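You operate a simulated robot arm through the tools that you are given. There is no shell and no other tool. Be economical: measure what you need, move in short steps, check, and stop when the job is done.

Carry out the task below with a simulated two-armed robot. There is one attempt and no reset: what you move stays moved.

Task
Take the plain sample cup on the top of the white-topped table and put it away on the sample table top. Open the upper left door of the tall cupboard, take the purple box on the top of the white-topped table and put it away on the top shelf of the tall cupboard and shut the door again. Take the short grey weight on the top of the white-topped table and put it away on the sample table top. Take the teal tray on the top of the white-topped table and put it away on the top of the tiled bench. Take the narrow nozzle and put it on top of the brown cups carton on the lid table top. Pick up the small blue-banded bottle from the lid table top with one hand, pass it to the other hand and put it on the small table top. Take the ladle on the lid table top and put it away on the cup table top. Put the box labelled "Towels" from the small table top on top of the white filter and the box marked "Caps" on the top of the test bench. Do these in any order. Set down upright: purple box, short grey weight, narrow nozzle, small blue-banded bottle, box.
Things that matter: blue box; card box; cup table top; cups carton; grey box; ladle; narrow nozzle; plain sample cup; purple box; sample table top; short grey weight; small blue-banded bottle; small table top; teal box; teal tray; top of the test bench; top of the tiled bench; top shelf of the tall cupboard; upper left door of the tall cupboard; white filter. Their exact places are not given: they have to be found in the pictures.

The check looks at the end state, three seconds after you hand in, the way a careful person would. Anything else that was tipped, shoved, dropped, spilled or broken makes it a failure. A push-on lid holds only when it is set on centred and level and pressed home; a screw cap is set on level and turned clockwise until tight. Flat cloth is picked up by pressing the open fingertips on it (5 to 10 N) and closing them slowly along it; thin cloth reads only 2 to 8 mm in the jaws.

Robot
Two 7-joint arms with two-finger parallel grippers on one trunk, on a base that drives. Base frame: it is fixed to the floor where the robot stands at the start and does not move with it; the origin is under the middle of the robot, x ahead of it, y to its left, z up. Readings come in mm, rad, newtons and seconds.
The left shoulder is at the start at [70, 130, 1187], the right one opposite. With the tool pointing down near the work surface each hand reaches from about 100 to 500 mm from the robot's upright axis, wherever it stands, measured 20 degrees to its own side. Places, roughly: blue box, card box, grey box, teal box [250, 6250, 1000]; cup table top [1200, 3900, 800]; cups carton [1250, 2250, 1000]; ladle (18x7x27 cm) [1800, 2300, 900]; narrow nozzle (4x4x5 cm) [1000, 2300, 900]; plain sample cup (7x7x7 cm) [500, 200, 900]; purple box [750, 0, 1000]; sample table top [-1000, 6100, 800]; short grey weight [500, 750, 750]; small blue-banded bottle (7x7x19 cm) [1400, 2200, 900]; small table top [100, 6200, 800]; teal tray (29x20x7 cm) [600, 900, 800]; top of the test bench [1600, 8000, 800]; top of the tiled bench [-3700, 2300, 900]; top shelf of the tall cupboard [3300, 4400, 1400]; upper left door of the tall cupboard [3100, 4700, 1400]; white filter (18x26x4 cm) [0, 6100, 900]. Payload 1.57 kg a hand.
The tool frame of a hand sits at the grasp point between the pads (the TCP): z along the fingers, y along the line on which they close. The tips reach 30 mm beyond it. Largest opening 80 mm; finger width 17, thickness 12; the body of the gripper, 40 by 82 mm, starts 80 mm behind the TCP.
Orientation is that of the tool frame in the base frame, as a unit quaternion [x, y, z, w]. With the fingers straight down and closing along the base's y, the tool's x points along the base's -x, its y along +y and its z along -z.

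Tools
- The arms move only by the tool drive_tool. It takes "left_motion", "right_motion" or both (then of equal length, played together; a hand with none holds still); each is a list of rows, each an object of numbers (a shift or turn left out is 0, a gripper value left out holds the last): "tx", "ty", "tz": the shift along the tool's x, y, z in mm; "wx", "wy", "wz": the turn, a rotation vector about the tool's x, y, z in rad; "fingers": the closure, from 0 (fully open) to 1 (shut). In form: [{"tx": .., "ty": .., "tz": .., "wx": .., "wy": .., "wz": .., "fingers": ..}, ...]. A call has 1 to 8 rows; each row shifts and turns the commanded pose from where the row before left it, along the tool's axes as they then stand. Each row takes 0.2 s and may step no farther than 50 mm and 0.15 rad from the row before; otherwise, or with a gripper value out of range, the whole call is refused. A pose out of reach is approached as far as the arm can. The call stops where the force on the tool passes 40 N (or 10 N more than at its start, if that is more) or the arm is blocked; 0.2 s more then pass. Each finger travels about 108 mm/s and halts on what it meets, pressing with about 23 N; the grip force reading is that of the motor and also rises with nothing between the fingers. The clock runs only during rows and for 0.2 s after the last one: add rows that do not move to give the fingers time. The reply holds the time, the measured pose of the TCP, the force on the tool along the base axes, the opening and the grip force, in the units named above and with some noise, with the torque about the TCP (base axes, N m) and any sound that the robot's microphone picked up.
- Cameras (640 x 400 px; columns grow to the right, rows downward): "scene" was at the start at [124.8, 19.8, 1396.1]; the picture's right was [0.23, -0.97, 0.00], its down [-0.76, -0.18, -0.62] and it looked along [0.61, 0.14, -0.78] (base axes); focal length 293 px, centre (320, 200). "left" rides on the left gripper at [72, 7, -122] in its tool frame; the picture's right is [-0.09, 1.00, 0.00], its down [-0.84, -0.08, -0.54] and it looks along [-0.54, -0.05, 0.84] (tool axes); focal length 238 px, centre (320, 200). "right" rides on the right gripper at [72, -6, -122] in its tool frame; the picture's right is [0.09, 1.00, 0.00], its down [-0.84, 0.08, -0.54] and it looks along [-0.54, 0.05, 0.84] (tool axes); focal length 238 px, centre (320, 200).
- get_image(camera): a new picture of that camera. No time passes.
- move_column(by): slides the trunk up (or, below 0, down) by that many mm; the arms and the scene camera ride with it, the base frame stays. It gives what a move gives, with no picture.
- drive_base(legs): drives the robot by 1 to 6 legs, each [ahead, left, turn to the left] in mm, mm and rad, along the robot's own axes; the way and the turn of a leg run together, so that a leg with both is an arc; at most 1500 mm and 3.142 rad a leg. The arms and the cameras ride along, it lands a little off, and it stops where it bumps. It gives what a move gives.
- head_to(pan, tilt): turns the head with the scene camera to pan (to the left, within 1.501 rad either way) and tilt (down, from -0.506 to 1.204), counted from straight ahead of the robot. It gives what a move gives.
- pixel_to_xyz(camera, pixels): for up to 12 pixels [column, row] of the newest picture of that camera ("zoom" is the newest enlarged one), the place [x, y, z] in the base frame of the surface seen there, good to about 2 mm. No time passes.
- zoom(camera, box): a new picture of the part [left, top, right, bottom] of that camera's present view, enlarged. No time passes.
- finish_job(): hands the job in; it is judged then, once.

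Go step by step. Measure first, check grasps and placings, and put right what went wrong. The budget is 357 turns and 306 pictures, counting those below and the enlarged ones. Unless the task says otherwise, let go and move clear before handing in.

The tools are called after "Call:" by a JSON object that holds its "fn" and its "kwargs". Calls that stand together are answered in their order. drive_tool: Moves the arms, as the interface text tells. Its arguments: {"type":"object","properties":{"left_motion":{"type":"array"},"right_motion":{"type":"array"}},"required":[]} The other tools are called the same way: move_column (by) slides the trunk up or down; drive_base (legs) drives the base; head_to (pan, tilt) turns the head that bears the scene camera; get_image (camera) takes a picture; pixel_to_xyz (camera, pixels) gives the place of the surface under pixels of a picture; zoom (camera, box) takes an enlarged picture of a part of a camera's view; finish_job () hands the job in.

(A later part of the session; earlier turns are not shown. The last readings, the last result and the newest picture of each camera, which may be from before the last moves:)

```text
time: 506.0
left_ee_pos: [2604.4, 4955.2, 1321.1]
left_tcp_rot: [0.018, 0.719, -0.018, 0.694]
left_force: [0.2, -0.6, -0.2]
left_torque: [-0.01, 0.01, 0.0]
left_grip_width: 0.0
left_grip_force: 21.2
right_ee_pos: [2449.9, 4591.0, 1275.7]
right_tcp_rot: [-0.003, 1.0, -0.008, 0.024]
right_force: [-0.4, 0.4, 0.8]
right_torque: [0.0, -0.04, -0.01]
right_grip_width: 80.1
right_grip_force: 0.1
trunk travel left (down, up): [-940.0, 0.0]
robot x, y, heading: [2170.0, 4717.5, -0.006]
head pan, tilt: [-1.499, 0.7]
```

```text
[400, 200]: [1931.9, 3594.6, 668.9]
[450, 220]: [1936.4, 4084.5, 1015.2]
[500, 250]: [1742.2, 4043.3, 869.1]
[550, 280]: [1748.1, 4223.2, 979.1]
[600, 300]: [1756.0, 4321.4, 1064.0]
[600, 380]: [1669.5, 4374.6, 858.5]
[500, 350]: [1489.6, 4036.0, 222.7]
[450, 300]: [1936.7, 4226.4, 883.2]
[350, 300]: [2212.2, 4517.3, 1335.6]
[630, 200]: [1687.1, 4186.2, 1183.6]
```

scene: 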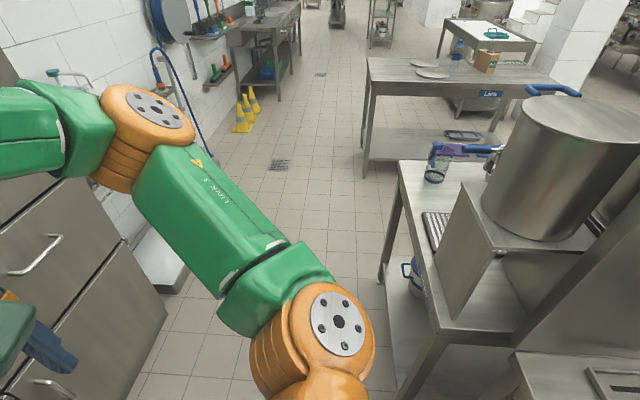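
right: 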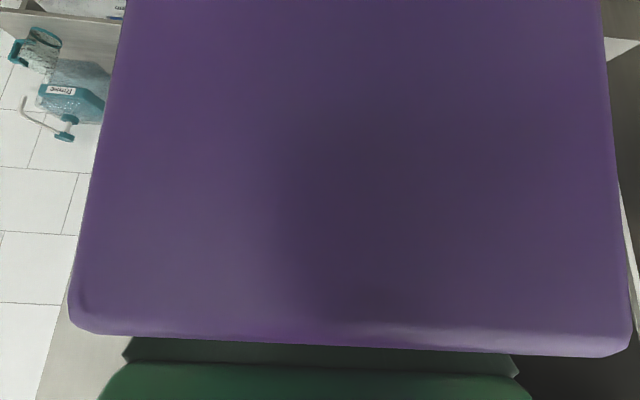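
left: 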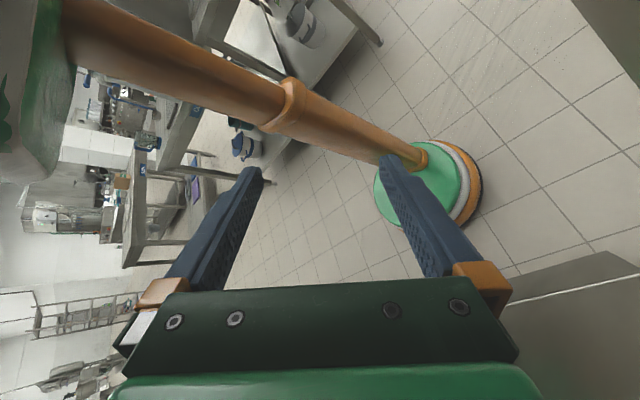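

Service table end is near x≈1700–1800 here, so I can back up 100 mm. Then left past the door end.

Call:
{"fn": "drive_base", "kwargs": {"legs": [[-105, 0, 0.005], [0, 230, 0]]}}

Call:
{"fn": "head_to", "kwargs": {"pan": 0.6, "tilt": 0.3}}

Call:
{"fn": "get_image", "kwargs": {"camera": "scene"}}

```text
time: 508.5
left_ee_pos: [2501.2, 5179.2, 1321.1]
left_tcp_rot: [0.018, 0.72, -0.015, 0.694]
left_force: [0.0, -0.8, -0.1]
left_torque: [0.01, -0.02, 0.02]
left_grip_width: 0.0
left_grip_force: 21.5
right_ee_pos: [2345.8, 4814.8, 1273.9]
right_tcp_rot: [-0.004, 1.0, -0.006, 0.025]
right_force: [0.4, -0.6, 0.4]
right_torque: [0.02, 0.03, 0.04]
right_grip_width: 80.2
right_grip_force: 0.0
trunk travel left (down, up): [-940.0, 0.0]
robot x, y, heading: [2065.2, 4943.5, 0.003]
head pan, tilt: [-1.499, 0.7]
```

```text
time: 510.5
left_ee_pos: [2500.6, 5184.2, 1320.2]
left_tcp_rot: [0.017, 0.719, -0.017, 0.695]
left_force: [1.3, -0.7, -0.1]
left_torque: [-0.01, -0.01, 0.0]
left_grip_width: 0.2
left_grip_force: 21.4
right_ee_pos: [2345.5, 4819.5, 1274.8]
right_tcp_rot: [-0.005, 1.0, -0.009, 0.025]
right_force: [0.1, 0.7, 0.6]
right_torque: [0.0, -0.01, 0.01]
right_grip_width: 80.1
right_grip_force: 0.0
trunk travel left (down, up): [-940.0, 0.0]
robot x, y, heading: [2060.4, 4942.3, 0.003]
head pan, tilt: [0.6, 0.3]
```

```text
127 pictures are left
```

scene: 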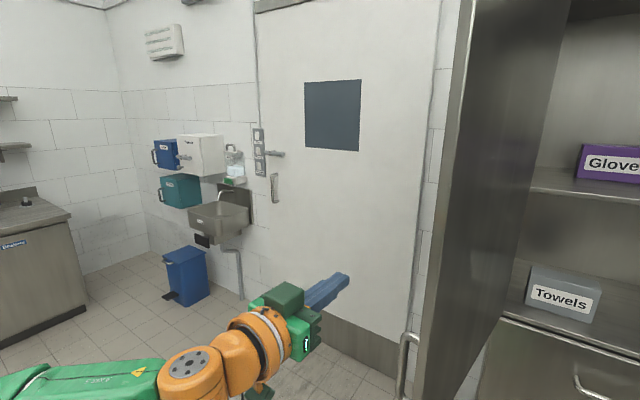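

The hand is outside the door. I drive forward 150, then right 350 to start swinging the door shut.

Call:
{"fn": "drive_base", "kwargs": {"legs": [[150, 0, 0], [0, -350, 0]]}}

Call:
{"fn": "get_image", "kwargs": {"camera": "scene"}}

```text
time: 513.7
left_ee_pos: [2651.9, 4839.7, 1319.8]
left_tcp_rot: [0.016, 0.719, -0.018, 0.695]
left_force: [0.4, -0.1, -0.4]
left_torque: [-0.01, 0.01, -0.04]
left_grip_width: 0.0
left_grip_force: 21.2
right_ee_pos: [2496.0, 4475.3, 1276.1]
right_tcp_rot: [-0.002, 1.0, -0.009, 0.024]
right_force: [0.8, 0.8, 0.7]
right_torque: [-0.06, -0.01, 0.0]
right_grip_width: 80.1
right_grip_force: 0.1
trunk travel left (down, up): [-940.0, 0.0]
robot x, y, heading: [2215.4, 4597.3, -0.002]
head pan, tilt: [0.6, 0.3]
```

```text
126 pictures are left
```

scene: 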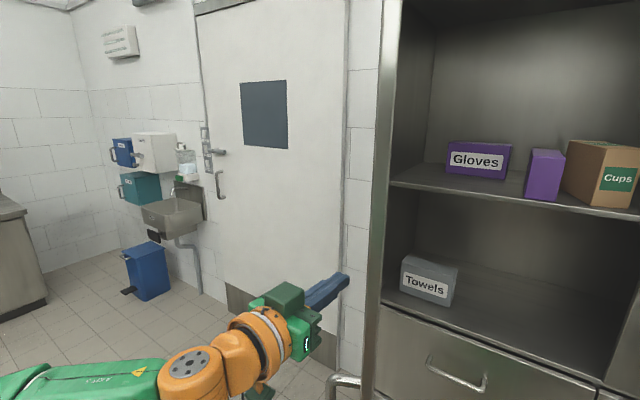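

The door is swinging. I continue along the closing arc.

Call:
{"fn": "drive_base", "kwargs": {"legs": [[87, -172, 0], [83, -84, 0]]}}

Call:
{"fn": "head_to", "kwargs": {"pan": 0.4, "tilt": 0.3}}

Call:
{"fn": "get_image", "kwargs": {"camera": "scene"}}

```text
time: 516.1
left_ee_pos: [2811.9, 4585.1, 1320.2]
left_tcp_rot: [0.016, 0.718, -0.019, 0.696]
left_force: [0.0, 1.0, -0.5]
left_torque: [-0.01, 0.01, -0.02]
left_grip_width: 0.0
left_grip_force: 20.8
right_ee_pos: [2657.2, 4221.5, 1276.5]
right_tcp_rot: [-0.003, 1.0, -0.01, 0.027]
right_force: [0.0, 0.3, 0.0]
right_torque: [-0.06, -0.04, -0.01]
right_grip_width: 80.1
right_grip_force: 0.0
trunk travel left (down, up): [-940.0, 0.0]
robot x, y, heading: [2383.9, 4338.0, -0.007]
head pan, tilt: [0.6, 0.3]
```

```text
time: 516.8
left_ee_pos: [2816.7, 4580.7, 1320.2]
left_tcp_rot: [0.017, 0.719, -0.017, 0.695]
left_force: [0.2, -0.2, -1.4]
left_torque: [0.01, 0.01, 0.01]
left_grip_width: 0.1
left_grip_force: 20.9
right_ee_pos: [2661.3, 4215.6, 1276.0]
right_tcp_rot: [-0.002, 1.0, -0.008, 0.025]
right_force: [-0.1, -0.6, 0.4]
right_torque: [-0.01, 0.02, 0.02]
right_grip_width: 80.1
right_grip_force: 0.0
trunk travel left (down, up): [-940.0, 0.0]
robot x, y, heading: [2382.5, 4342.2, -0.003]
head pan, tilt: [0.4, 0.3]
```

```text
125 pictures are left
```

scene: 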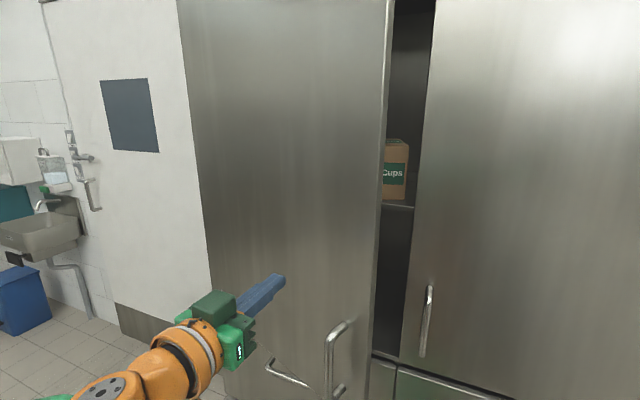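

Nearly shut. I continue to push.

Call:
{"fn": "drive_base", "kwargs": {"legs": [[140, -60, 0]]}}

Call:
{"fn": "get_image", "kwargs": {"camera": "scene"}}

Call:
{"fn": "pixel_to_xyz", "kwargs": {"camera": "scene", "pixels": [[300, 100], [350, 100], [380, 100], [420, 100], [250, 100], [450, 100]]}}

```text
time: 518.2
left_ee_pos: [2953.2, 4522.0, 1321.9]
left_tcp_rot: [0.017, 0.718, -0.018, 0.696]
left_force: [-1.3, -0.1, 0.8]
left_torque: [-0.01, 0.02, -0.01]
left_grip_width: 0.0
left_grip_force: 21.2
right_ee_pos: [2796.4, 4156.4, 1276.4]
right_tcp_rot: [-0.003, 1.0, -0.01, 0.025]
right_force: [-0.3, 0.3, 0.1]
right_torque: [-0.04, 0.02, 0.01]
right_grip_width: 80.1
right_grip_force: 0.1
trunk travel left (down, up): [-940.0, 0.0]
robot x, y, heading: [2520.6, 4285.0, -0.005]
head pan, tilt: [0.4, 0.3]
```

```text
124 pictures are left
```

scene: 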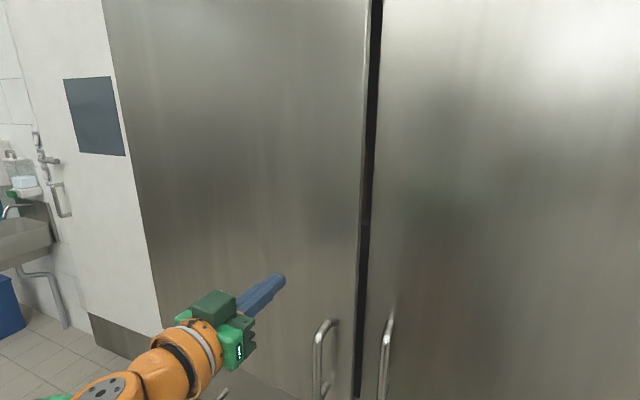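

```text
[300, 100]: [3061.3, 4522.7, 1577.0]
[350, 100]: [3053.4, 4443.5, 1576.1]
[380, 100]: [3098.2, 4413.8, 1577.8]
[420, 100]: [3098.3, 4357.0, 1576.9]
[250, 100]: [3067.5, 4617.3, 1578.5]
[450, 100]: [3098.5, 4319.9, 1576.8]
```

About 5° left. I push the last 113 mm.

Call:
{"fn": "drive_base", "kwargs": {"legs": [[100, 0, 0], [16, 0, 0]]}}

Call:
{"fn": "get_image", "kwargs": {"camera": "scene"}}

Call:
{"fn": "pixel_to_xyz", "kwargs": {"camera": "scene", "pixels": [[300, 100], [340, 100], [250, 100], [400, 100], [200, 60]]}}

```text
time: 519.7
left_ee_pos: [3067.9, 4521.4, 1322.5]
left_tcp_rot: [0.015, 0.718, -0.015, 0.696]
left_force: [-6.3, -0.9, 1.7]
left_torque: [-0.01, -0.09, 0.02]
left_grip_width: 0.1
left_grip_force: 20.9
right_ee_pos: [2913.3, 4155.2, 1276.8]
right_tcp_rot: [-0.005, 1.0, -0.008, 0.027]
right_force: [0.9, -0.2, -0.2]
right_torque: [0.04, -0.03, -0.01]
right_grip_width: 79.9
right_grip_force: 0.0
trunk travel left (down, up): [-940.0, 0.0]
robot x, y, heading: [2637.2, 4278.2, -0.001]
head pan, tilt: [0.4, 0.3]
```

```text
123 pictures are left
```

scene: 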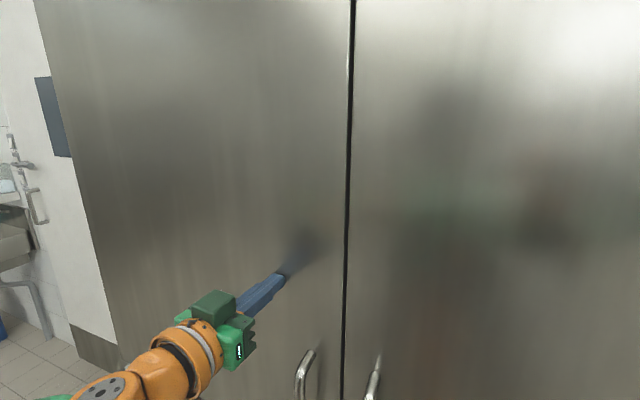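

```text
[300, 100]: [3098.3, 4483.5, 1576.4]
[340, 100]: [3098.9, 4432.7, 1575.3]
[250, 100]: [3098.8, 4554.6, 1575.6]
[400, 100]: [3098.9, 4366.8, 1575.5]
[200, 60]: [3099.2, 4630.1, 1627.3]
```

The door is flush shut. I back away, lower the trunk, restore the left hand and drive round to the lid table's south side for the bottle.

Call:
{"fn": "drive_base", "kwargs": {"legs": [[-250, 0, 0], [0, -1500, 0]]}}

Call:
{"fn": "move_column", "kwargs": {"by": -115}}

Call:
{"fn": "drive_tool", "kwargs": {"left_motion": [{"wy": 0.1428}, {"wy": 0.1428}, {"wy": 0.1428}, {"wy": 0.1428}, {"wy": 0.1428}, {"wy": 0.1428}, {"wy": 0.1428}, {"wy": 0.1428}]}}

Call:
{"fn": "drive_tool", "kwargs": {"left_motion": [{"wy": 0.1428}, {"wy": 0.1428}, {"wy": 0.1428, "fingers": 0}, {"tz": 40}, {"tz": 40, "ty": -20}, {}], "right_motion": [{"tz": 20}, {"tz": 20}, {}, {}, {}, {}]}}

```text
time: 528.7
left_ee_pos: [2834.2, 2996.1, 1319.4]
left_tcp_rot: [0.008, 0.719, -0.008, 0.695]
left_force: [-1.3, -0.6, 0.2]
left_torque: [0.0, -0.01, -0.01]
left_grip_width: 0.0
left_grip_force: 21.2
right_ee_pos: [2688.4, 2626.2, 1274.9]
right_tcp_rot: [-0.016, 1.0, -0.008, 0.025]
right_force: [-0.5, -0.4, 0.4]
right_torque: [-0.04, 0.03, 0.03]
right_grip_width: 80.1
right_grip_force: 0.0
trunk travel left (down, up): [-940.0, 0.0]
robot x, y, heading: [2406.6, 2743.8, 0.02]
head pan, tilt: [0.4, 0.3]
```

```text
time: 530.2
left_ee_pos: [2834.5, 2993.8, 1205.6]
left_tcp_rot: [0.007, 0.72, -0.007, 0.694]
left_force: [-0.6, 0.3, -0.5]
left_torque: [0.0, -0.04, -0.01]
left_grip_width: 0.0
left_grip_force: 21.2
right_ee_pos: [2688.4, 2626.0, 1159.2]
right_tcp_rot: [-0.015, 1.0, -0.008, 0.025]
right_force: [0.6, -0.4, 0.4]
right_torque: [-0.01, 0.03, 0.03]
right_grip_width: 79.9
right_grip_force: 0.1
trunk travel left (down, up): [-825.0, 115.0]
robot x, y, heading: [2403.7, 2740.7, 0.022]
head pan, tilt: [0.4, 0.3]
```

```text
time: 532.0
left_ee_pos: [2834.5, 2992.7, 1206.0]
left_tcp_rot: [0.012, 0.981, -0.003, 0.194]
left_force: [0.1, -0.1, -0.3]
left_torque: [-0.03, -0.01, 0.04]
left_grip_width: 0.4
left_grip_force: 21.4
right_ee_pos: [2687.4, 2626.2, 1161.3]
right_tcp_rot: [-0.016, 1.0, -0.007, 0.024]
right_force: [0.6, -0.2, 0.2]
right_torque: [0.01, 0.0, 0.03]
right_grip_width: 79.7
right_grip_force: 0.1
trunk travel left (down, up): [-825.0, 115.0]
robot x, y, heading: [2406.0, 2745.1, 0.021]
head pan, tilt: [0.4, 0.3]
```

```text
time: 533.4
left_ee_pos: [2819.4, 2965.4, 1119.0]
left_tcp_rot: [0.012, 1.0, 0.001, -0.017]
left_force: [0.0, -0.5, -0.5]
left_torque: [0.02, -0.01, 0.0]
left_grip_width: 80.2
left_grip_force: 0.1
left hand out of reach, approached as far as the arm can: row 3
right_ee_pos: [2690.8, 2624.5, 1122.0]
right_tcp_rot: [-0.014, 1.0, -0.007, 0.025]
right_force: [0.2, -0.2, 0.1]
right_torque: [0.01, -0.03, 0.0]
right_grip_width: 79.9
right_grip_force: 0.1
trunk travel left (down, up): [-825.0, 115.0]
robot x, y, heading: [2405.6, 2742.9, 0.021]
head pan, tilt: [0.4, 0.3]
```

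I fix small tilts, then drive to the south side of the lid table and face +y.

Call:
{"fn": "drive_tool", "kwargs": {"left_motion": [{"wy": -0.034, "tx": 30}, {"tx": 40}, {}], "right_motion": [{"wy": 0.05}, {}, {}]}}

Call:
{"fn": "drive_base", "kwargs": {"legs": [[0, -1280, -0.02], [0, 0, 1.571], [0, 1180, 0]]}}

Call:
{"fn": "head_to", "kwargs": {"pan": 0.0, "tilt": 0.7}}

Call:
{"fn": "get_image", "kwargs": {"camera": "scene"}}

```text
time: 534.2
left_ee_pos: [2748.6, 2968.4, 1121.5]
left_tcp_rot: [0.012, 1.0, 0.0, 0.0]
left_force: [0.5, -0.1, 0.2]
left_torque: [0.02, -0.01, -0.01]
left_grip_width: 79.9
left_grip_force: 0.0
right_ee_pos: [2690.5, 2624.4, 1120.3]
right_tcp_rot: [-0.014, 1.0, -0.007, 0.0]
right_force: [-0.2, 0.7, 1.6]
right_torque: [-0.01, 0.01, -0.01]
right_grip_width: 80.0
right_grip_force: 0.1
trunk travel left (down, up): [-825.0, 115.0]
robot x, y, heading: [2403.4, 2744.0, 0.019]
head pan, tilt: [0.4, 0.3]
```

```text
time: 550.3
left_ee_pos: [1011.1, 1733.0, 1121.3]
left_tcp_rot: [-0.703, 0.711, 0.0, 0.0]
left_force: [0.3, 0.4, 0.0]
left_torque: [0.01, -0.02, 0.01]
left_grip_width: 80.2
left_grip_force: 0.0
right_ee_pos: [1355.0, 1679.5, 1120.4]
right_tcp_rot: [0.722, -0.692, 0.006, -0.005]
right_force: [0.4, -0.4, -0.3]
right_torque: [0.0, -0.02, -0.01]
right_grip_width: 80.2
right_grip_force: 0.1
trunk travel left (down, up): [-825.0, 115.0]
robot x, y, heading: [1238.7, 1396.9, 1.605]
head pan, tilt: [0.4, 0.3]
```

```text
time: 551.1
left_ee_pos: [1010.1, 1733.5, 1120.5]
left_tcp_rot: [-0.703, 0.711, 0.0, -0.001]
left_force: [-0.3, -0.6, 0.5]
left_torque: [-0.02, 0.0, -0.01]
left_grip_width: 79.9
left_grip_force: 0.0
right_ee_pos: [1353.4, 1678.7, 1120.9]
right_tcp_rot: [0.722, -0.692, 0.005, -0.006]
right_force: [0.4, -0.1, 0.2]
right_torque: [-0.01, -0.01, -0.03]
right_grip_width: 79.9
right_grip_force: 0.1
trunk travel left (down, up): [-825.0, 115.0]
robot x, y, heading: [1239.2, 1391.0, 1.606]
head pan, tilt: [0.0, 0.7]
```

```text
122 pictures are left
```

scene: 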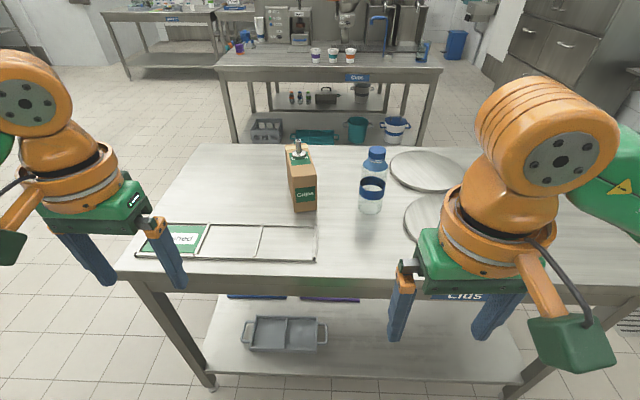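

I drive ahead to the table and measure the bottle.

Call:
{"fn": "drive_base", "kwargs": {"legs": [[330, 0, -0.034]]}}

Call:
{"fn": "get_image", "kwargs": {"camera": "scene"}}

Call:
{"fn": "get_image", "kwargs": {"camera": "right"}}

```text
time: 553.3
left_ee_pos: [1018.7, 2070.4, 1122.5]
left_tcp_rot: [-0.689, 0.724, 0.0, 0.0]
left_force: [0.2, 0.7, 1.0]
left_torque: [0.04, 0.0, -0.02]
left_grip_width: 80.1
left_grip_force: 0.0
right_ee_pos: [1360.2, 2005.1, 1121.0]
right_tcp_rot: [0.709, -0.705, 0.005, -0.006]
right_force: [0.2, 0.1, 0.1]
right_torque: [0.01, 0.01, -0.01]
right_grip_width: 80.1
right_grip_force: 0.1
trunk travel left (down, up): [-825.0, 115.0]
robot x, y, heading: [1235.0, 1726.2, 1.565]
head pan, tilt: [0.0, 0.7]
```

```text
121 pictures are left
```

scene: 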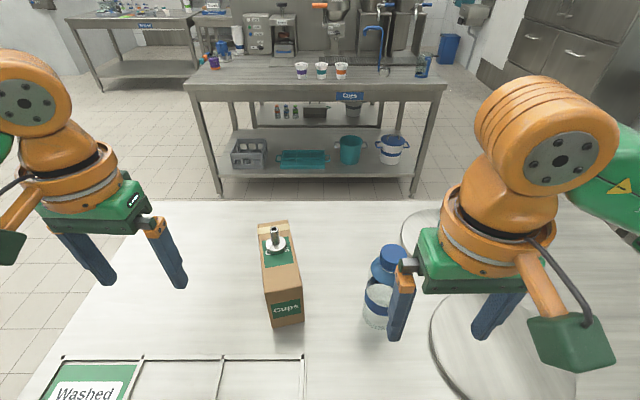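

```text
120 pictures are left
```

right: 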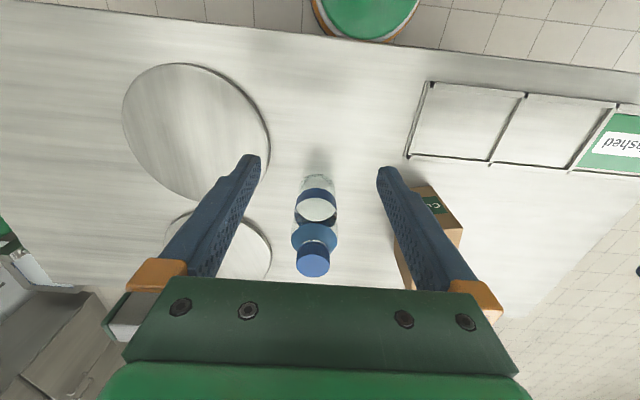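

Call:
{"fn": "zoom", "kwargs": {"camera": "scene", "box": [340, 230, 420, 340]}}

Call:
{"fn": "pixel_to_xyz", "kwargs": {"camera": "scene", "pixels": [[391, 252], [380, 258], [403, 258], [375, 268], [378, 290], [367, 290], [390, 293], [375, 325]]}}

Call:
{"fn": "pixel_to_xyz", "kwargs": {"camera": "right", "pixels": [[313, 268], [300, 262], [327, 262], [313, 252], [316, 232], [296, 232], [336, 232], [316, 215]]}}

```text
3.64 times, centred on (380, 285) of scene
```

zoom: 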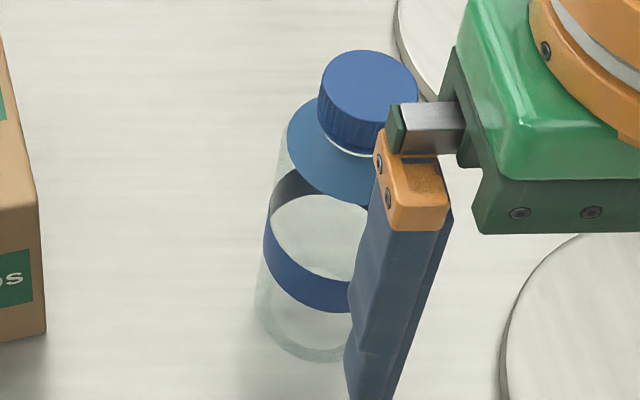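

```text
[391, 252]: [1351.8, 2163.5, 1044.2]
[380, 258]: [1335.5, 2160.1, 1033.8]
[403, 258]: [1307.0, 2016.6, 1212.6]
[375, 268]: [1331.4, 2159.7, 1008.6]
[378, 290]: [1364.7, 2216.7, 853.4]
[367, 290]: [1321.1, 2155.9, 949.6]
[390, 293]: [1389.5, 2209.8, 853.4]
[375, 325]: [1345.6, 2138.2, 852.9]
```

```text
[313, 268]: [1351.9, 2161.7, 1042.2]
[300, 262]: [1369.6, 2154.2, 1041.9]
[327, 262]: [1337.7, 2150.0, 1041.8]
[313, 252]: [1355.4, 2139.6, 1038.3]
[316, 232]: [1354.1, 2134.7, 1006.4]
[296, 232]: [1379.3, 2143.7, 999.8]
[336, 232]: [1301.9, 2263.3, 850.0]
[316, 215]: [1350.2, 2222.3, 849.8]
```

Bottle axis ≈(1353,2158), top z 1044, Ø≈66. I bring the right hand over it.

Call:
{"fn": "drive_tool", "kwargs": {"right_motion": [{"tx": -40, "ty": 2}, {"tx": -40, "ty": 2}, {"tx": -40, "ty": 2}, {"tx": -33, "ty": 1}, {}]}}

Call:
{"fn": "get_image", "kwargs": {"camera": "right"}}

```text
time: 554.5
left_ee_pos: [1017.8, 2073.0, 1121.6]
left_tcp_rot: [-0.689, 0.724, 0.0, -0.001]
left_force: [0.2, -1.4, -0.3]
left_torque: [0.02, -0.01, 0.02]
left_grip_width: 80.3
left_grip_force: 0.1
right_ee_pos: [1352.3, 2160.6, 1120.4]
right_tcp_rot: [0.71, -0.705, 0.007, -0.006]
right_force: [0.1, -0.7, -0.8]
right_torque: [0.02, 0.01, 0.03]
right_grip_width: 79.9
right_grip_force: 0.0
trunk travel left (down, up): [-825.0, 115.0]
robot x, y, heading: [1233.4, 1722.1, 1.567]
head pan, tilt: [0.0, 0.7]
```

```text
118 pictures are left
```

right: 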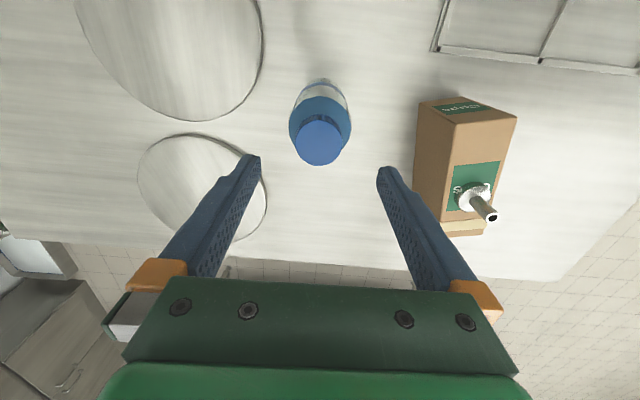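

Centred. I verify the cap centre and descend in two stages.

Call:
{"fn": "pixel_to_xyz", "kwargs": {"camera": "right", "pixels": [[320, 145], [300, 143], [340, 143], [319, 125], [319, 160]]}}

Call:
{"fn": "drive_tool", "kwargs": {"right_motion": [{"tz": 45}, {"tz": 45}, {}]}}

Call:
{"fn": "get_image", "kwargs": {"camera": "right"}}

```text
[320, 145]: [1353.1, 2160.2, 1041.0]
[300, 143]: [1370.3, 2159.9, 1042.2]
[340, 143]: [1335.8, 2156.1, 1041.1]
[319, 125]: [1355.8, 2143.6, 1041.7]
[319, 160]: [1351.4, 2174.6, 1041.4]
```

```text
time: 555.3
left_ee_pos: [1017.8, 2072.0, 1120.7]
left_tcp_rot: [-0.69, 0.724, -0.001, 0.0]
left_force: [-0.2, 0.2, 0.1]
left_torque: [-0.01, 0.0, -0.02]
left_grip_width: 79.9
left_grip_force: 0.0
right_ee_pos: [1352.2, 2159.2, 1028.8]
right_tcp_rot: [0.709, -0.705, 0.006, -0.006]
right_force: [0.4, -0.7, 0.0]
right_torque: [0.0, 0.0, 0.01]
right_grip_width: 80.1
right_grip_force: 0.1
trunk travel left (down, up): [-825.0, 115.0]
robot x, y, heading: [1233.7, 1725.0, 1.573]
head pan, tilt: [0.0, 0.7]
```

```text
117 pictures are left
```

right: 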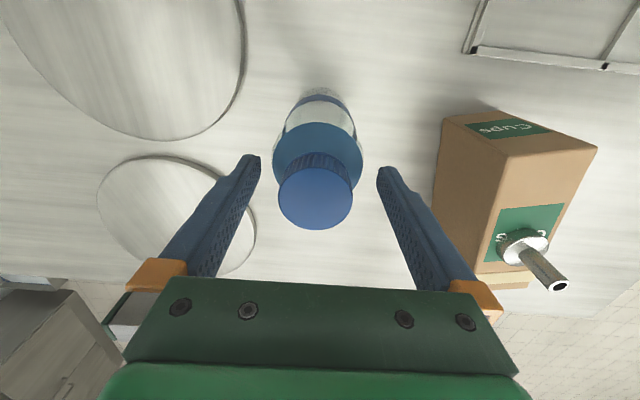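

Good. I go down to z≈973 and close.

Call:
{"fn": "drive_tool", "kwargs": {"right_motion": [{"tz": 30}, {"tz": 26}, {}, {"fingers": 0.15}, {"fingers": 0.4}, {"fingers": 1}, {}, {}]}}

Call:
{"fn": "drive_tool", "kwargs": {"right_motion": [{"tz": -5}, {"tz": -20}, {"tz": -25}, {}]}}

Call:
{"fn": "get_image", "kwargs": {"camera": "scene"}}

```text
time: 557.1
left_ee_pos: [1018.3, 2072.2, 1121.1]
left_tcp_rot: [-0.69, 0.724, 0.0, 0.0]
left_force: [0.9, 0.2, -0.2]
left_torque: [-0.02, 0.01, 0.02]
left_grip_width: 79.8
left_grip_force: 0.1
right_ee_pos: [1354.2, 2158.7, 974.3]
right_tcp_rot: [0.709, -0.706, 0.007, -0.005]
right_force: [0.6, -0.4, 0.4]
right_torque: [0.01, 0.02, -0.01]
right_grip_width: 66.2
right_grip_force: 22.7
trunk travel left (down, up): [-825.0, 115.0]
robot x, y, heading: [1235.0, 1719.0, 1.57]
head pan, tilt: [0.0, 0.7]
```

```text
time: 558.1
left_ee_pos: [1018.3, 2072.4, 1121.0]
left_tcp_rot: [-0.69, 0.724, -0.001, 0.0]
left_force: [0.8, 0.5, -0.6]
left_torque: [-0.03, 0.0, -0.03]
left_grip_width: 80.1
left_grip_force: 0.1
right_ee_pos: [1353.2, 2159.1, 1025.8]
right_tcp_rot: [0.709, -0.705, 0.005, -0.006]
right_force: [0.1, 0.5, 0.1]
right_torque: [0.01, -0.01, -0.02]
right_grip_width: 66.2
right_grip_force: 23.0
trunk travel left (down, up): [-825.0, 115.0]
robot x, y, heading: [1235.3, 1723.2, 1.568]
head pan, tilt: [0.0, 0.7]
```

```text
116 pictures are left
```

scene: 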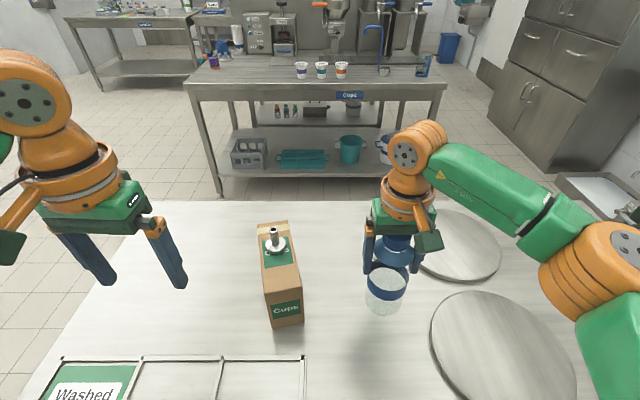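

Held at 66 mm; the base is 121 mm below the TCP. I lift, drive back into free space, and prepare the left hand tilted forward.

Call:
{"fn": "drive_tool", "kwargs": {"right_motion": [{"tz": -40}, {"tz": -40, "tx": 10}, {"tx": 20}, {}]}}

Call:
{"fn": "drive_base", "kwargs": {"legs": [[-300, 0, 0]]}}

Call:
{"fn": "drive_tool", "kwargs": {"right_motion": [{"ty": 30}, {"ty": 30}, {"ty": 30}, {"ty": 25}, {}]}}

Call:
{"fn": "get_image", "kwargs": {"camera": "scene"}}

```text
time: 559.1
left_ee_pos: [1017.6, 2071.6, 1119.9]
left_tcp_rot: [-0.69, 0.724, -0.001, 0.0]
left_force: [0.1, -0.7, -0.4]
left_torque: [0.0, 0.03, 0.0]
left_grip_width: 79.9
left_grip_force: 0.0
right_ee_pos: [1353.1, 2127.9, 1106.0]
right_tcp_rot: [0.709, -0.705, 0.007, -0.007]
right_force: [0.1, 0.9, -1.1]
right_torque: [0.01, 0.01, -0.01]
right_grip_width: 66.1
right_grip_force: 23.2
trunk travel left (down, up): [-825.0, 115.0]
robot x, y, heading: [1230.5, 1722.7, 1.566]
head pan, tilt: [0.0, 0.7]
```

```text
time: 561.2
left_ee_pos: [1017.4, 1774.6, 1119.5]
left_tcp_rot: [-0.69, 0.724, -0.001, 0.0]
left_force: [-0.1, 0.7, 1.2]
left_torque: [-0.02, 0.01, 0.01]
left_grip_width: 79.9
left_grip_force: 0.1
right_ee_pos: [1353.5, 1830.8, 1105.1]
right_tcp_rot: [0.708, -0.706, 0.007, -0.005]
right_force: [-0.3, 0.0, -0.6]
right_torque: [-0.03, -0.05, -0.03]
right_grip_width: 66.1
right_grip_force: 22.8
trunk travel left (down, up): [-825.0, 115.0]
robot x, y, heading: [1231.4, 1425.6, 1.565]
head pan, tilt: [0.0, 0.7]
```

```text
time: 562.4
left_ee_pos: [1017.7, 1773.2, 1121.5]
left_tcp_rot: [-0.689, 0.725, -0.001, -0.001]
left_force: [0.2, -0.2, 0.3]
left_torque: [-0.01, -0.03, -0.01]
left_grip_width: 79.8
left_grip_force: 0.0
right_ee_pos: [1237.9, 1828.6, 1103.0]
right_tcp_rot: [0.708, -0.706, 0.007, -0.006]
right_force: [0.0, 0.1, -0.2]
right_torque: [-0.09, 0.0, 0.03]
right_grip_width: 66.4
right_grip_force: 22.8
trunk travel left (down, up): [-825.0, 115.0]
robot x, y, heading: [1230.2, 1422.5, 1.565]
head pan, tilt: [0.0, 0.7]
```

```text
115 pictures are left
```

scene: 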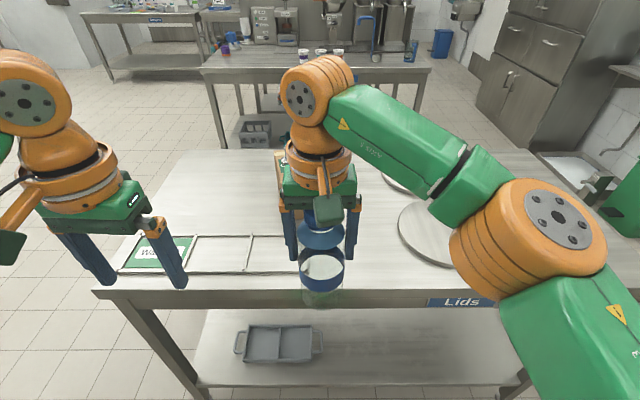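

Bottle hangs at lateral 0, ahead 406. I move it 30 mm further ahead and tilt the left hand forward by 0.87 rad.

Call:
{"fn": "drive_tool", "kwargs": {"left_motion": [{"wy": -0.125, "tx": -15}, {"wy": -0.125, "tx": -15}, {"wy": -0.125}, {"wy": -0.125}, {"wy": -0.125}, {"wy": -0.125}, {"wy": -0.12}, {}], "right_motion": [{"tx": -15}, {"tx": -15}, {}, {}, {}, {}, {}, {}]}}

Call:
{"fn": "get_image", "kwargs": {"camera": "scene"}}

```text
time: 564.2
left_ee_pos: [1017.3, 1806.4, 1123.7]
left_tcp_rot: [-0.625, 0.658, 0.289, 0.305]
left_force: [0.2, 1.0, 0.3]
left_torque: [0.04, -0.02, 0.0]
left_grip_width: 80.1
left_grip_force: 0.0
left hand out of reach, approached as far as the arm can: row 7
right_ee_pos: [1237.4, 1850.4, 1103.4]
right_tcp_rot: [0.708, -0.706, 0.006, -0.006]
right_force: [0.5, -0.6, 0.3]
right_torque: [0.01, 0.02, 0.01]
right_grip_width: 66.3
right_grip_force: 23.3
right hand out of reach, approached as far as the arm can: row 2
trunk travel left (down, up): [-825.0, 115.0]
robot x, y, heading: [1234.7, 1423.8, 1.564]
head pan, tilt: [0.0, 0.7]
```

```text
114 pictures are left
```

scene: 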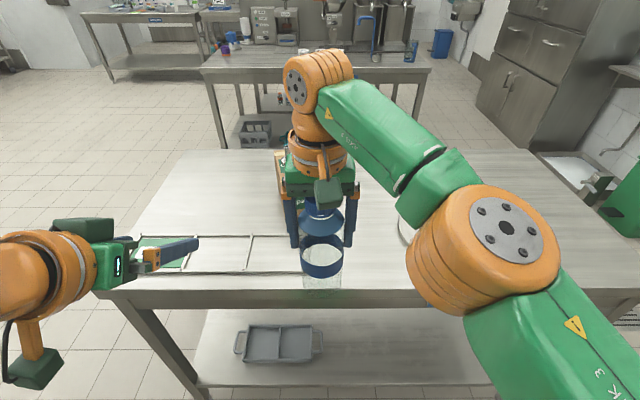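

Left tilt is 50°. I bring it back and down, then sideways behind the bottle.

Call:
{"fn": "drive_tool", "kwargs": {"left_motion": [{"tx": 27}, {"tx": 26}, {"ty": -45}, {"ty": -45}, {"ty": -45}, {"ty": -40}, {}]}}

Call:
{"fn": "get_image", "kwargs": {"camera": "scene"}}

Call:
{"fn": "get_image", "kwargs": {"camera": "left"}}

```text
time: 565.9
left_ee_pos: [1173.3, 1815.8, 1101.3]
left_tcp_rot: [-0.631, 0.652, 0.295, 0.298]
left_force: [-29.5, -1.1, 1.8]
left_torque: [0.03, 0.35, 0.71]
left_grip_width: 55.0
left_grip_force: 0.0
left hand out of reach, approached as far as the arm can: row 1, 2, 3
right_ee_pos: [1240.5, 1850.5, 1102.9]
right_tcp_rot: [-0.705, 0.709, -0.012, 0.011]
right_force: [28.4, 1.6, -1.9]
right_torque: [0.03, -0.53, 0.25]
right_grip_width: 66.1
right_grip_force: 23.2
trunk travel left (down, up): [-825.0, 115.0]
robot x, y, heading: [1233.9, 1423.7, 1.565]
head pan, tilt: [0.0, 0.7]
stopped in row 7 (right hand): the force on the tool passed its limit at 40 N (the readings are from after the stop); the commanded pose is now the measured one
```

```text
113 pictures are left
```

scene: 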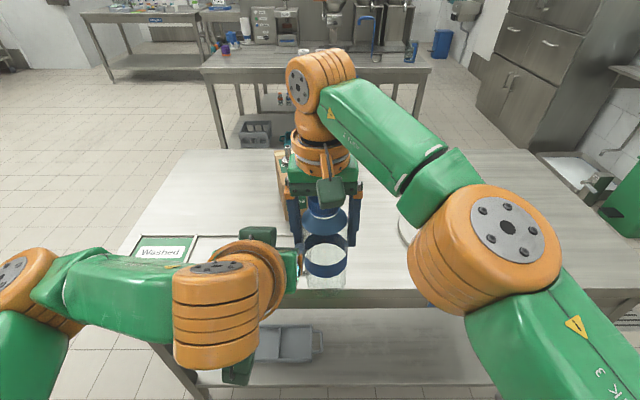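

```text
112 pictures are left
```

left: 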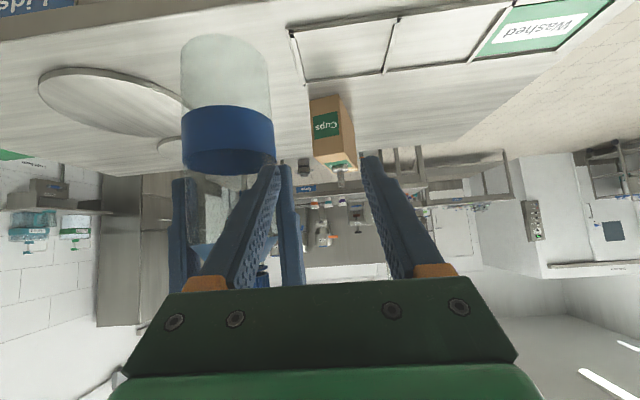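

The left hand could not retract as commanded and touched the right fingers; the bottle is still held. I move the left hand away and then down to approach from below.

Call:
{"fn": "drive_tool", "kwargs": {"left_motion": [{"ty": 30, "fingers": 0}, {"ty": 40}, {"tz": 30.5, "tx": 36.4}, {"tz": 30.5, "tx": 36.4}, {"tz": 30.5, "tx": 36.4}, {"tz": 30.5, "tx": 36.4}, {}]}}

Call:
{"fn": "get_image", "kwargs": {"camera": "scene"}}

```text
time: 567.5
left_ee_pos: [1103.6, 1816.5, 911.4]
left_tcp_rot: [-0.628, 0.655, 0.294, 0.301]
left_force: [-0.2, 0.4, -0.2]
left_torque: [0.03, 0.04, 0.0]
left_grip_width: 79.9
left_grip_force: 0.1
right_ee_pos: [1240.3, 1850.2, 1104.5]
right_tcp_rot: [-0.706, 0.708, -0.008, 0.008]
right_force: [-0.9, 0.8, -1.4]
right_torque: [0.0, -0.02, 0.01]
right_grip_width: 66.1
right_grip_force: 23.1
trunk travel left (down, up): [-825.0, 115.0]
robot x, y, heading: [1232.7, 1424.9, 1.562]
head pan, tilt: [0.0, 0.7]
```

```text
111 pictures are left
```

scene: 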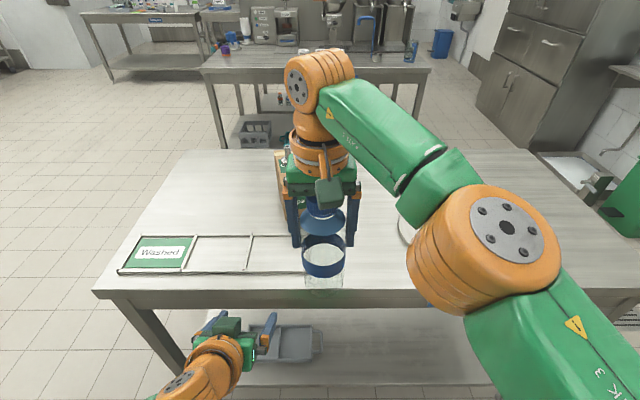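

Now I move sideways under the bottle and forward.

Call:
{"fn": "drive_tool", "kwargs": {"left_motion": [{"ty": -45}, {"ty": -45}, {"ty": -45}, {"tz": 26, "tx": -22}, {}]}}

Call:
{"fn": "get_image", "kwargs": {"camera": "left"}}

Call:
{"fn": "get_image", "kwargs": {"camera": "scene"}}

```text
time: 568.7
left_ee_pos: [1240.9, 1845.5, 911.3]
left_tcp_rot: [-0.628, 0.655, 0.294, 0.302]
left_force: [0.3, 0.5, -0.3]
left_torque: [0.02, -0.01, -0.01]
left_grip_width: 79.9
left_grip_force: 0.0
right_ee_pos: [1239.1, 1850.5, 1103.4]
right_tcp_rot: [-0.706, 0.708, -0.008, 0.008]
right_force: [1.1, -0.5, -0.4]
right_torque: [0.01, 0.01, 0.01]
right_grip_width: 66.5
right_grip_force: 22.9
trunk travel left (down, up): [-825.0, 115.0]
robot x, y, heading: [1233.3, 1422.3, 1.566]
head pan, tilt: [0.0, 0.7]
```

```text
110 pictures are left
```

left: 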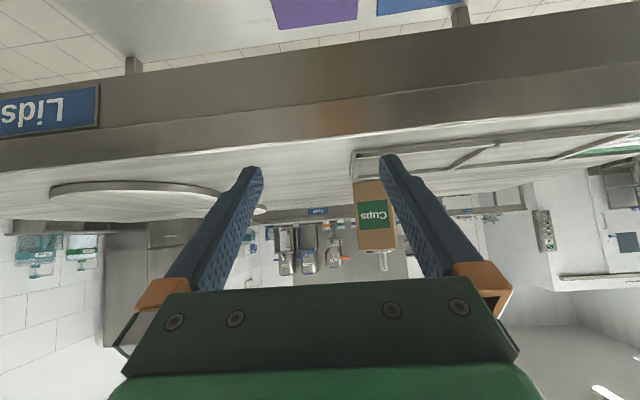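

```text
109 pictures are left
```

scene: 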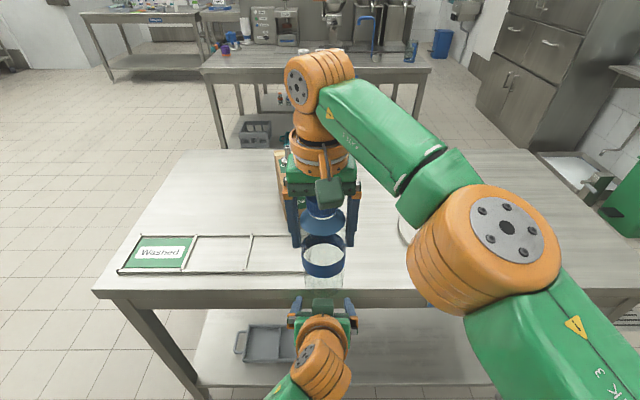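

Left hand is right under the bottle. I raise it 108 mm in three rows to straddle the bottle's lower body.

Call:
{"fn": "drive_tool", "kwargs": {"left_motion": [{"tz": -20, "tx": -31, "ty": 1}, {"tz": -23, "tx": -28}, {"tz": -23, "tx": -28}, {}]}}

Call:
{"fn": "get_image", "kwargs": {"camera": "scene"}}

Call:
{"fn": "get_image", "kwargs": {"camera": "left"}}

```text
time: 569.5
left_ee_pos: [1203.5, 1854.6, 977.3]
left_tcp_rot: [-0.621, 0.665, 0.329, 0.251]
left_force: [8.4, -4.0, -7.2]
left_torque: [0.24, 0.46, -0.05]
left_grip_width: 80.4
left_grip_force: 0.2
right_ee_pos: [1234.0, 1851.4, 1106.3]
right_tcp_rot: [0.709, -0.705, -0.001, -0.005]
right_force: [-8.9, 4.8, 6.0]
right_torque: [0.3, 0.92, -0.07]
right_grip_width: 70.6
right_grip_force: 22.6
trunk travel left (down, up): [-825.0, 115.0]
robot x, y, heading: [1234.1, 1428.2, 1.563]
head pan, tilt: [0.0, 0.7]
stopped in row 3 (right hand): the force on the tool passed its limit at 59 N (the readings are from after the stop); the commanded pose is now the measured one
```

```text
108 pictures are left
```

scene: 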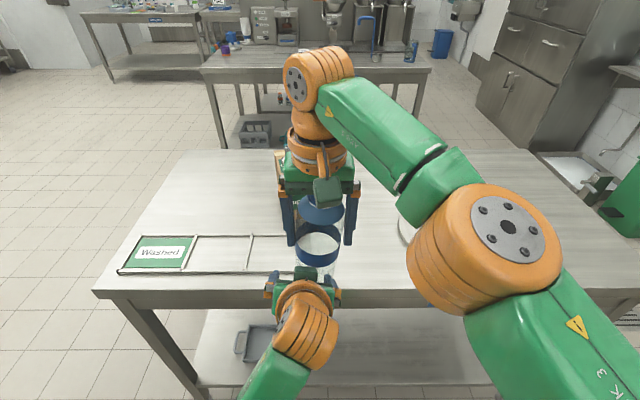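

```text
107 pictures are left
```

left: 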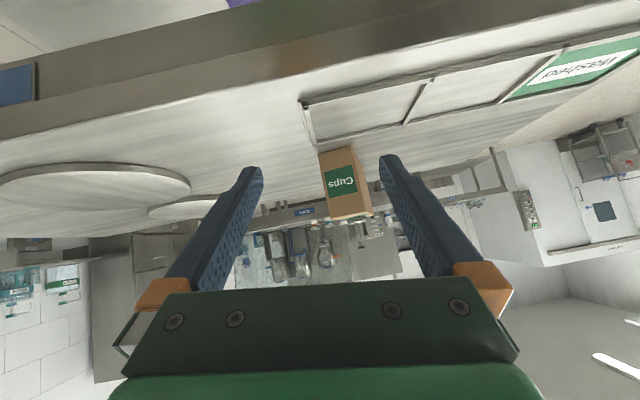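

The bottle was bumped (right grip now 70.6 mm). I back the left hand down and look closely.

Call:
{"fn": "drive_tool", "kwargs": {"left_motion": [{"tz": 22, "tx": 27}, {"tz": 22, "tx": 27}, {}]}}

Call:
{"fn": "zoom", "kwargs": {"camera": "scene", "box": [250, 150, 390, 330]}}

Call:
{"fn": "get_image", "kwargs": {"camera": "right"}}

```text
time: 570.3
left_ee_pos: [1198.3, 1852.7, 907.2]
left_tcp_rot: [-0.621, 0.666, 0.328, 0.251]
left_force: [-0.1, 0.0, -0.8]
left_torque: [0.01, 0.0, 0.02]
left_grip_width: 79.7
left_grip_force: 0.2
right_ee_pos: [1236.3, 1849.3, 1105.1]
right_tcp_rot: [0.709, -0.706, 0.001, -0.005]
right_force: [-0.3, 0.2, -0.3]
right_torque: [0.03, -0.03, 0.0]
right_grip_width: 66.4
right_grip_force: 23.2
trunk travel left (down, up): [-825.0, 115.0]
robot x, y, heading: [1230.8, 1423.0, 1.568]
head pan, tilt: [0.0, 0.7]
```

```text
2.22 times, centred on (320, 240) of scene
```

zoom: 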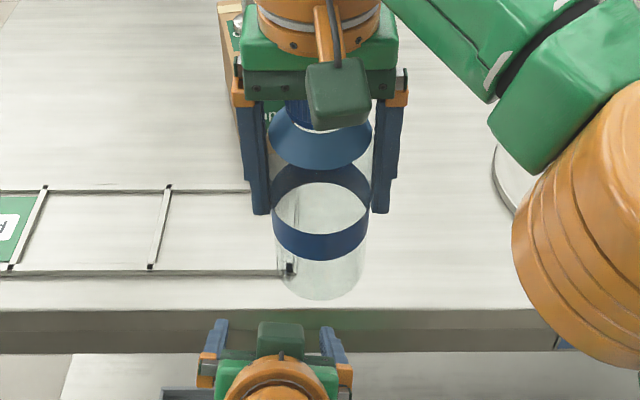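

```text
105 pictures are left
```

right: 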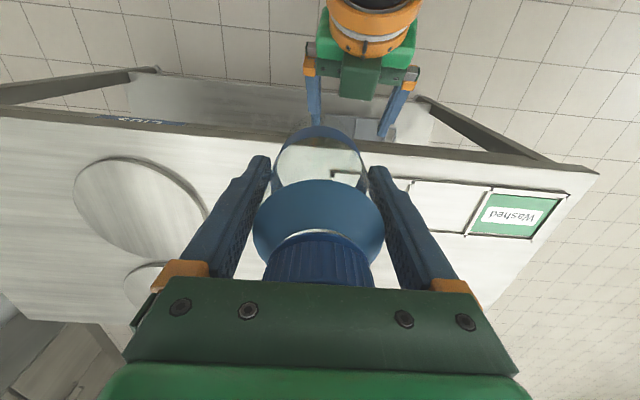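

The bottle is still held upright. I measure its blue band to get the true axis.

Call:
{"fn": "pixel_to_xyz", "kwargs": {"camera": "scene", "pixels": [[302, 255], [340, 255], [321, 262], [310, 258], [332, 258], [321, 208], [299, 205], [343, 205]]}}

Call:
{"fn": "drive_tool", "kwargs": {"left_motion": [{"wx": 0.072, "wy": -0.028, "wz": -0.104}, {}]}}

```text
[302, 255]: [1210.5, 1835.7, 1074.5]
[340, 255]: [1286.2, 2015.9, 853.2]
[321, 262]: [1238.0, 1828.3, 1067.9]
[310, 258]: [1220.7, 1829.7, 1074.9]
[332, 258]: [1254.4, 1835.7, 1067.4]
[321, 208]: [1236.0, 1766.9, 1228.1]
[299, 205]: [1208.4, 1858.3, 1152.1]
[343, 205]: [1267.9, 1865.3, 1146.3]
```

```text
time: 570.9
left_ee_pos: [1196.7, 1852.2, 907.4]
left_tcp_rot: [0.642, -0.639, -0.299, -0.3]
left_force: [0.4, -0.1, 0.4]
left_torque: [0.0, 0.02, -0.02]
left_grip_width: 80.0
left_grip_force: 0.0
right_ee_pos: [1235.2, 1850.6, 1104.9]
right_tcp_rot: [0.708, -0.706, 0.001, -0.006]
right_force: [0.4, 0.4, -0.9]
right_torque: [-0.02, 0.02, -0.01]
right_grip_width: 66.3
right_grip_force: 22.5
trunk travel left (down, up): [-825.0, 115.0]
robot x, y, heading: [1235.5, 1423.7, 1.563]
head pan, tilt: [0.0, 0.7]
```

Bottle axis ≈(1238,1860). I recentre the left hand under it precisely.

Call:
{"fn": "drive_tool", "kwargs": {"left_motion": [{"ty": -41, "tz": 6, "tx": -5}, {"tz": -13, "tx": -15}, {}]}}

Call:
{"fn": "get_image", "kwargs": {"camera": "right"}}

```text
time: 571.6
left_ee_pos: [1191.4, 1859.8, 899.8]
left_tcp_rot: [-0.626, 0.655, 0.345, 0.246]
left_force: [-0.6, 0.1, -0.8]
left_torque: [-0.03, 0.02, 0.0]
left_grip_width: 80.0
left_grip_force: 0.1
right_ee_pos: [1235.4, 1851.5, 1105.8]
right_tcp_rot: [0.709, -0.705, 0.0, -0.006]
right_force: [-0.7, -0.1, -0.5]
right_torque: [0.04, 0.03, 0.0]
right_grip_width: 66.4
right_grip_force: 23.0
trunk travel left (down, up): [-825.0, 115.0]
robot x, y, heading: [1231.0, 1419.9, 1.563]
head pan, tilt: [0.0, 0.7]
stopped in row 3 (left hand): the arm was blocked; the commanded pose is now the measured one
```

```text
104 pictures are left
```

right: 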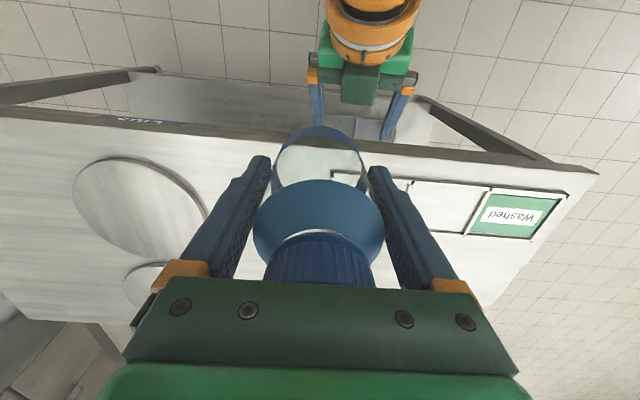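

The left arm is blocked near the body centre. I shift the meeting point 85 mm to the left: left hand first, then the bottle.

Call:
{"fn": "drive_tool", "kwargs": {"left_motion": [{"ty": 40}, {"tx": 10, "tz": 10}, {}]}}

Call:
{"fn": "drive_tool", "kwargs": {"right_motion": [{"ty": 30}, {"ty": 30}, {"ty": 25}, {}]}}

```text
time: 572.4
left_ee_pos: [1153.1, 1858.9, 892.4]
left_tcp_rot: [-0.626, 0.656, 0.341, 0.248]
left_force: [0.1, 0.6, -0.2]
left_torque: [0.01, 0.0, 0.02]
left_grip_width: 79.9
left_grip_force: 0.0
right_ee_pos: [1236.0, 1850.9, 1107.0]
right_tcp_rot: [0.708, -0.706, 0.001, -0.006]
right_force: [-0.7, 0.6, -1.5]
right_torque: [0.03, 0.01, -0.02]
right_grip_width: 66.4
right_grip_force: 23.6
trunk travel left (down, up): [-825.0, 115.0]
robot x, y, heading: [1230.4, 1426.2, 1.564]
head pan, tilt: [0.0, 0.7]
```

```text
time: 573.4
left_ee_pos: [1152.2, 1859.5, 893.7]
left_tcp_rot: [-0.626, 0.655, 0.343, 0.249]
left_force: [0.7, 0.3, 0.4]
left_torque: [0.01, 0.02, 0.02]
left_grip_width: 79.9
left_grip_force: 0.1
right_ee_pos: [1193.6, 1828.2, 1097.6]
right_tcp_rot: [0.708, -0.706, 0.0, -0.006]
right_force: [0.4, -0.5, -1.4]
right_torque: [0.03, -0.04, -0.02]
right_grip_width: 66.4
right_grip_force: 23.1
right hand out of reach, approached as far as the arm can: row 1, 2, 3
trunk travel left (down, up): [-825.0, 115.0]
robot x, y, heading: [1233.0, 1424.0, 1.563]
head pan, tilt: [0.0, 0.7]
```

The reach limits require meeting lower down. I lower the left hand first and straighten it, then lower the bottle.

Call:
{"fn": "drive_tool", "kwargs": {"left_motion": [{"tz": 24, "tx": 28}, {"tz": 24, "tx": 28}, {"tz": 24, "tx": 28}, {"wx": 0.1, "wy": -0.006, "wz": -0.095}, {}]}}

Call:
{"fn": "drive_tool", "kwargs": {"right_motion": [{"tx": -10, "tz": 40, "ty": 2}, {"tx": -12, "tz": 40, "ty": 2}, {"tz": 33}, {}]}}

Call:
{"fn": "get_image", "kwargs": {"camera": "scene"}}

Call:
{"fn": "get_image", "kwargs": {"camera": "right"}}

```text
time: 574.6
left_ee_pos: [1136.4, 1859.5, 781.7]
left_tcp_rot: [0.642, -0.64, -0.299, -0.298]
left_force: [0.6, -0.8, -0.4]
left_torque: [0.01, 0.02, -0.02]
left_grip_width: 80.0
left_grip_force: 0.0
right_ee_pos: [1194.1, 1828.1, 1098.7]
right_tcp_rot: [0.708, -0.706, 0.001, -0.006]
right_force: [-0.2, -0.2, -0.7]
right_torque: [0.02, 0.0, 0.0]
right_grip_width: 66.4
right_grip_force: 22.8
trunk travel left (down, up): [-825.0, 115.0]
robot x, y, heading: [1234.0, 1424.0, 1.568]
head pan, tilt: [0.0, 0.7]
```

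```text
time: 575.6
left_ee_pos: [1136.2, 1860.6, 782.3]
left_tcp_rot: [0.642, -0.64, -0.299, -0.298]
left_force: [0.2, 0.3, 0.3]
left_torque: [-0.03, 0.0, 0.01]
left_grip_width: 79.9
left_grip_force: 0.1
right_ee_pos: [1193.0, 1849.5, 984.5]
right_tcp_rot: [0.708, -0.706, 0.001, -0.006]
right_force: [0.7, -0.1, -1.1]
right_torque: [-0.03, 0.0, 0.02]
right_grip_width: 66.1
right_grip_force: 23.0
right hand out of reach, approached as far as the arm can: row 2
trunk travel left (down, up): [-825.0, 115.0]
robot x, y, heading: [1233.2, 1422.2, 1.562]
head pan, tilt: [0.0, 0.7]
```

```text
103 pictures are left
```

scene: 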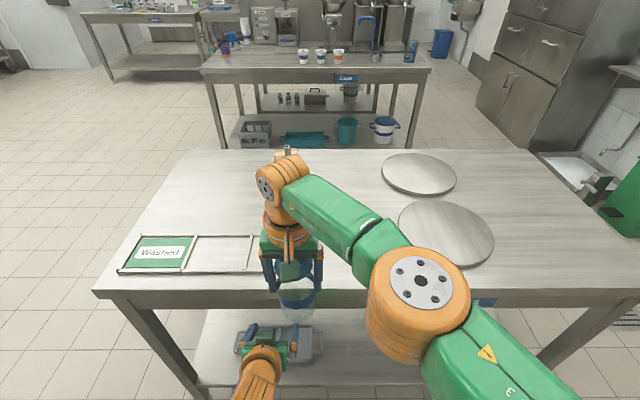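

```text
102 pictures are left
```

right: 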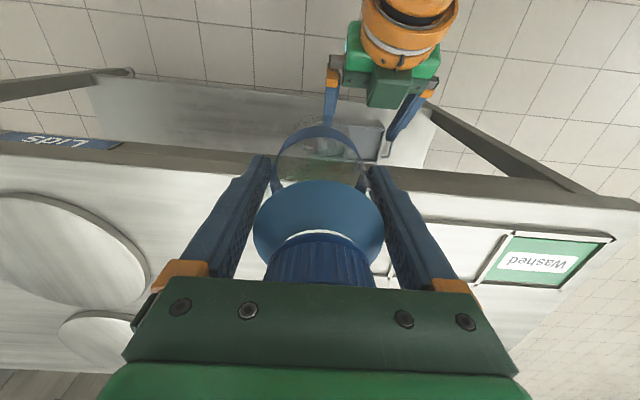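

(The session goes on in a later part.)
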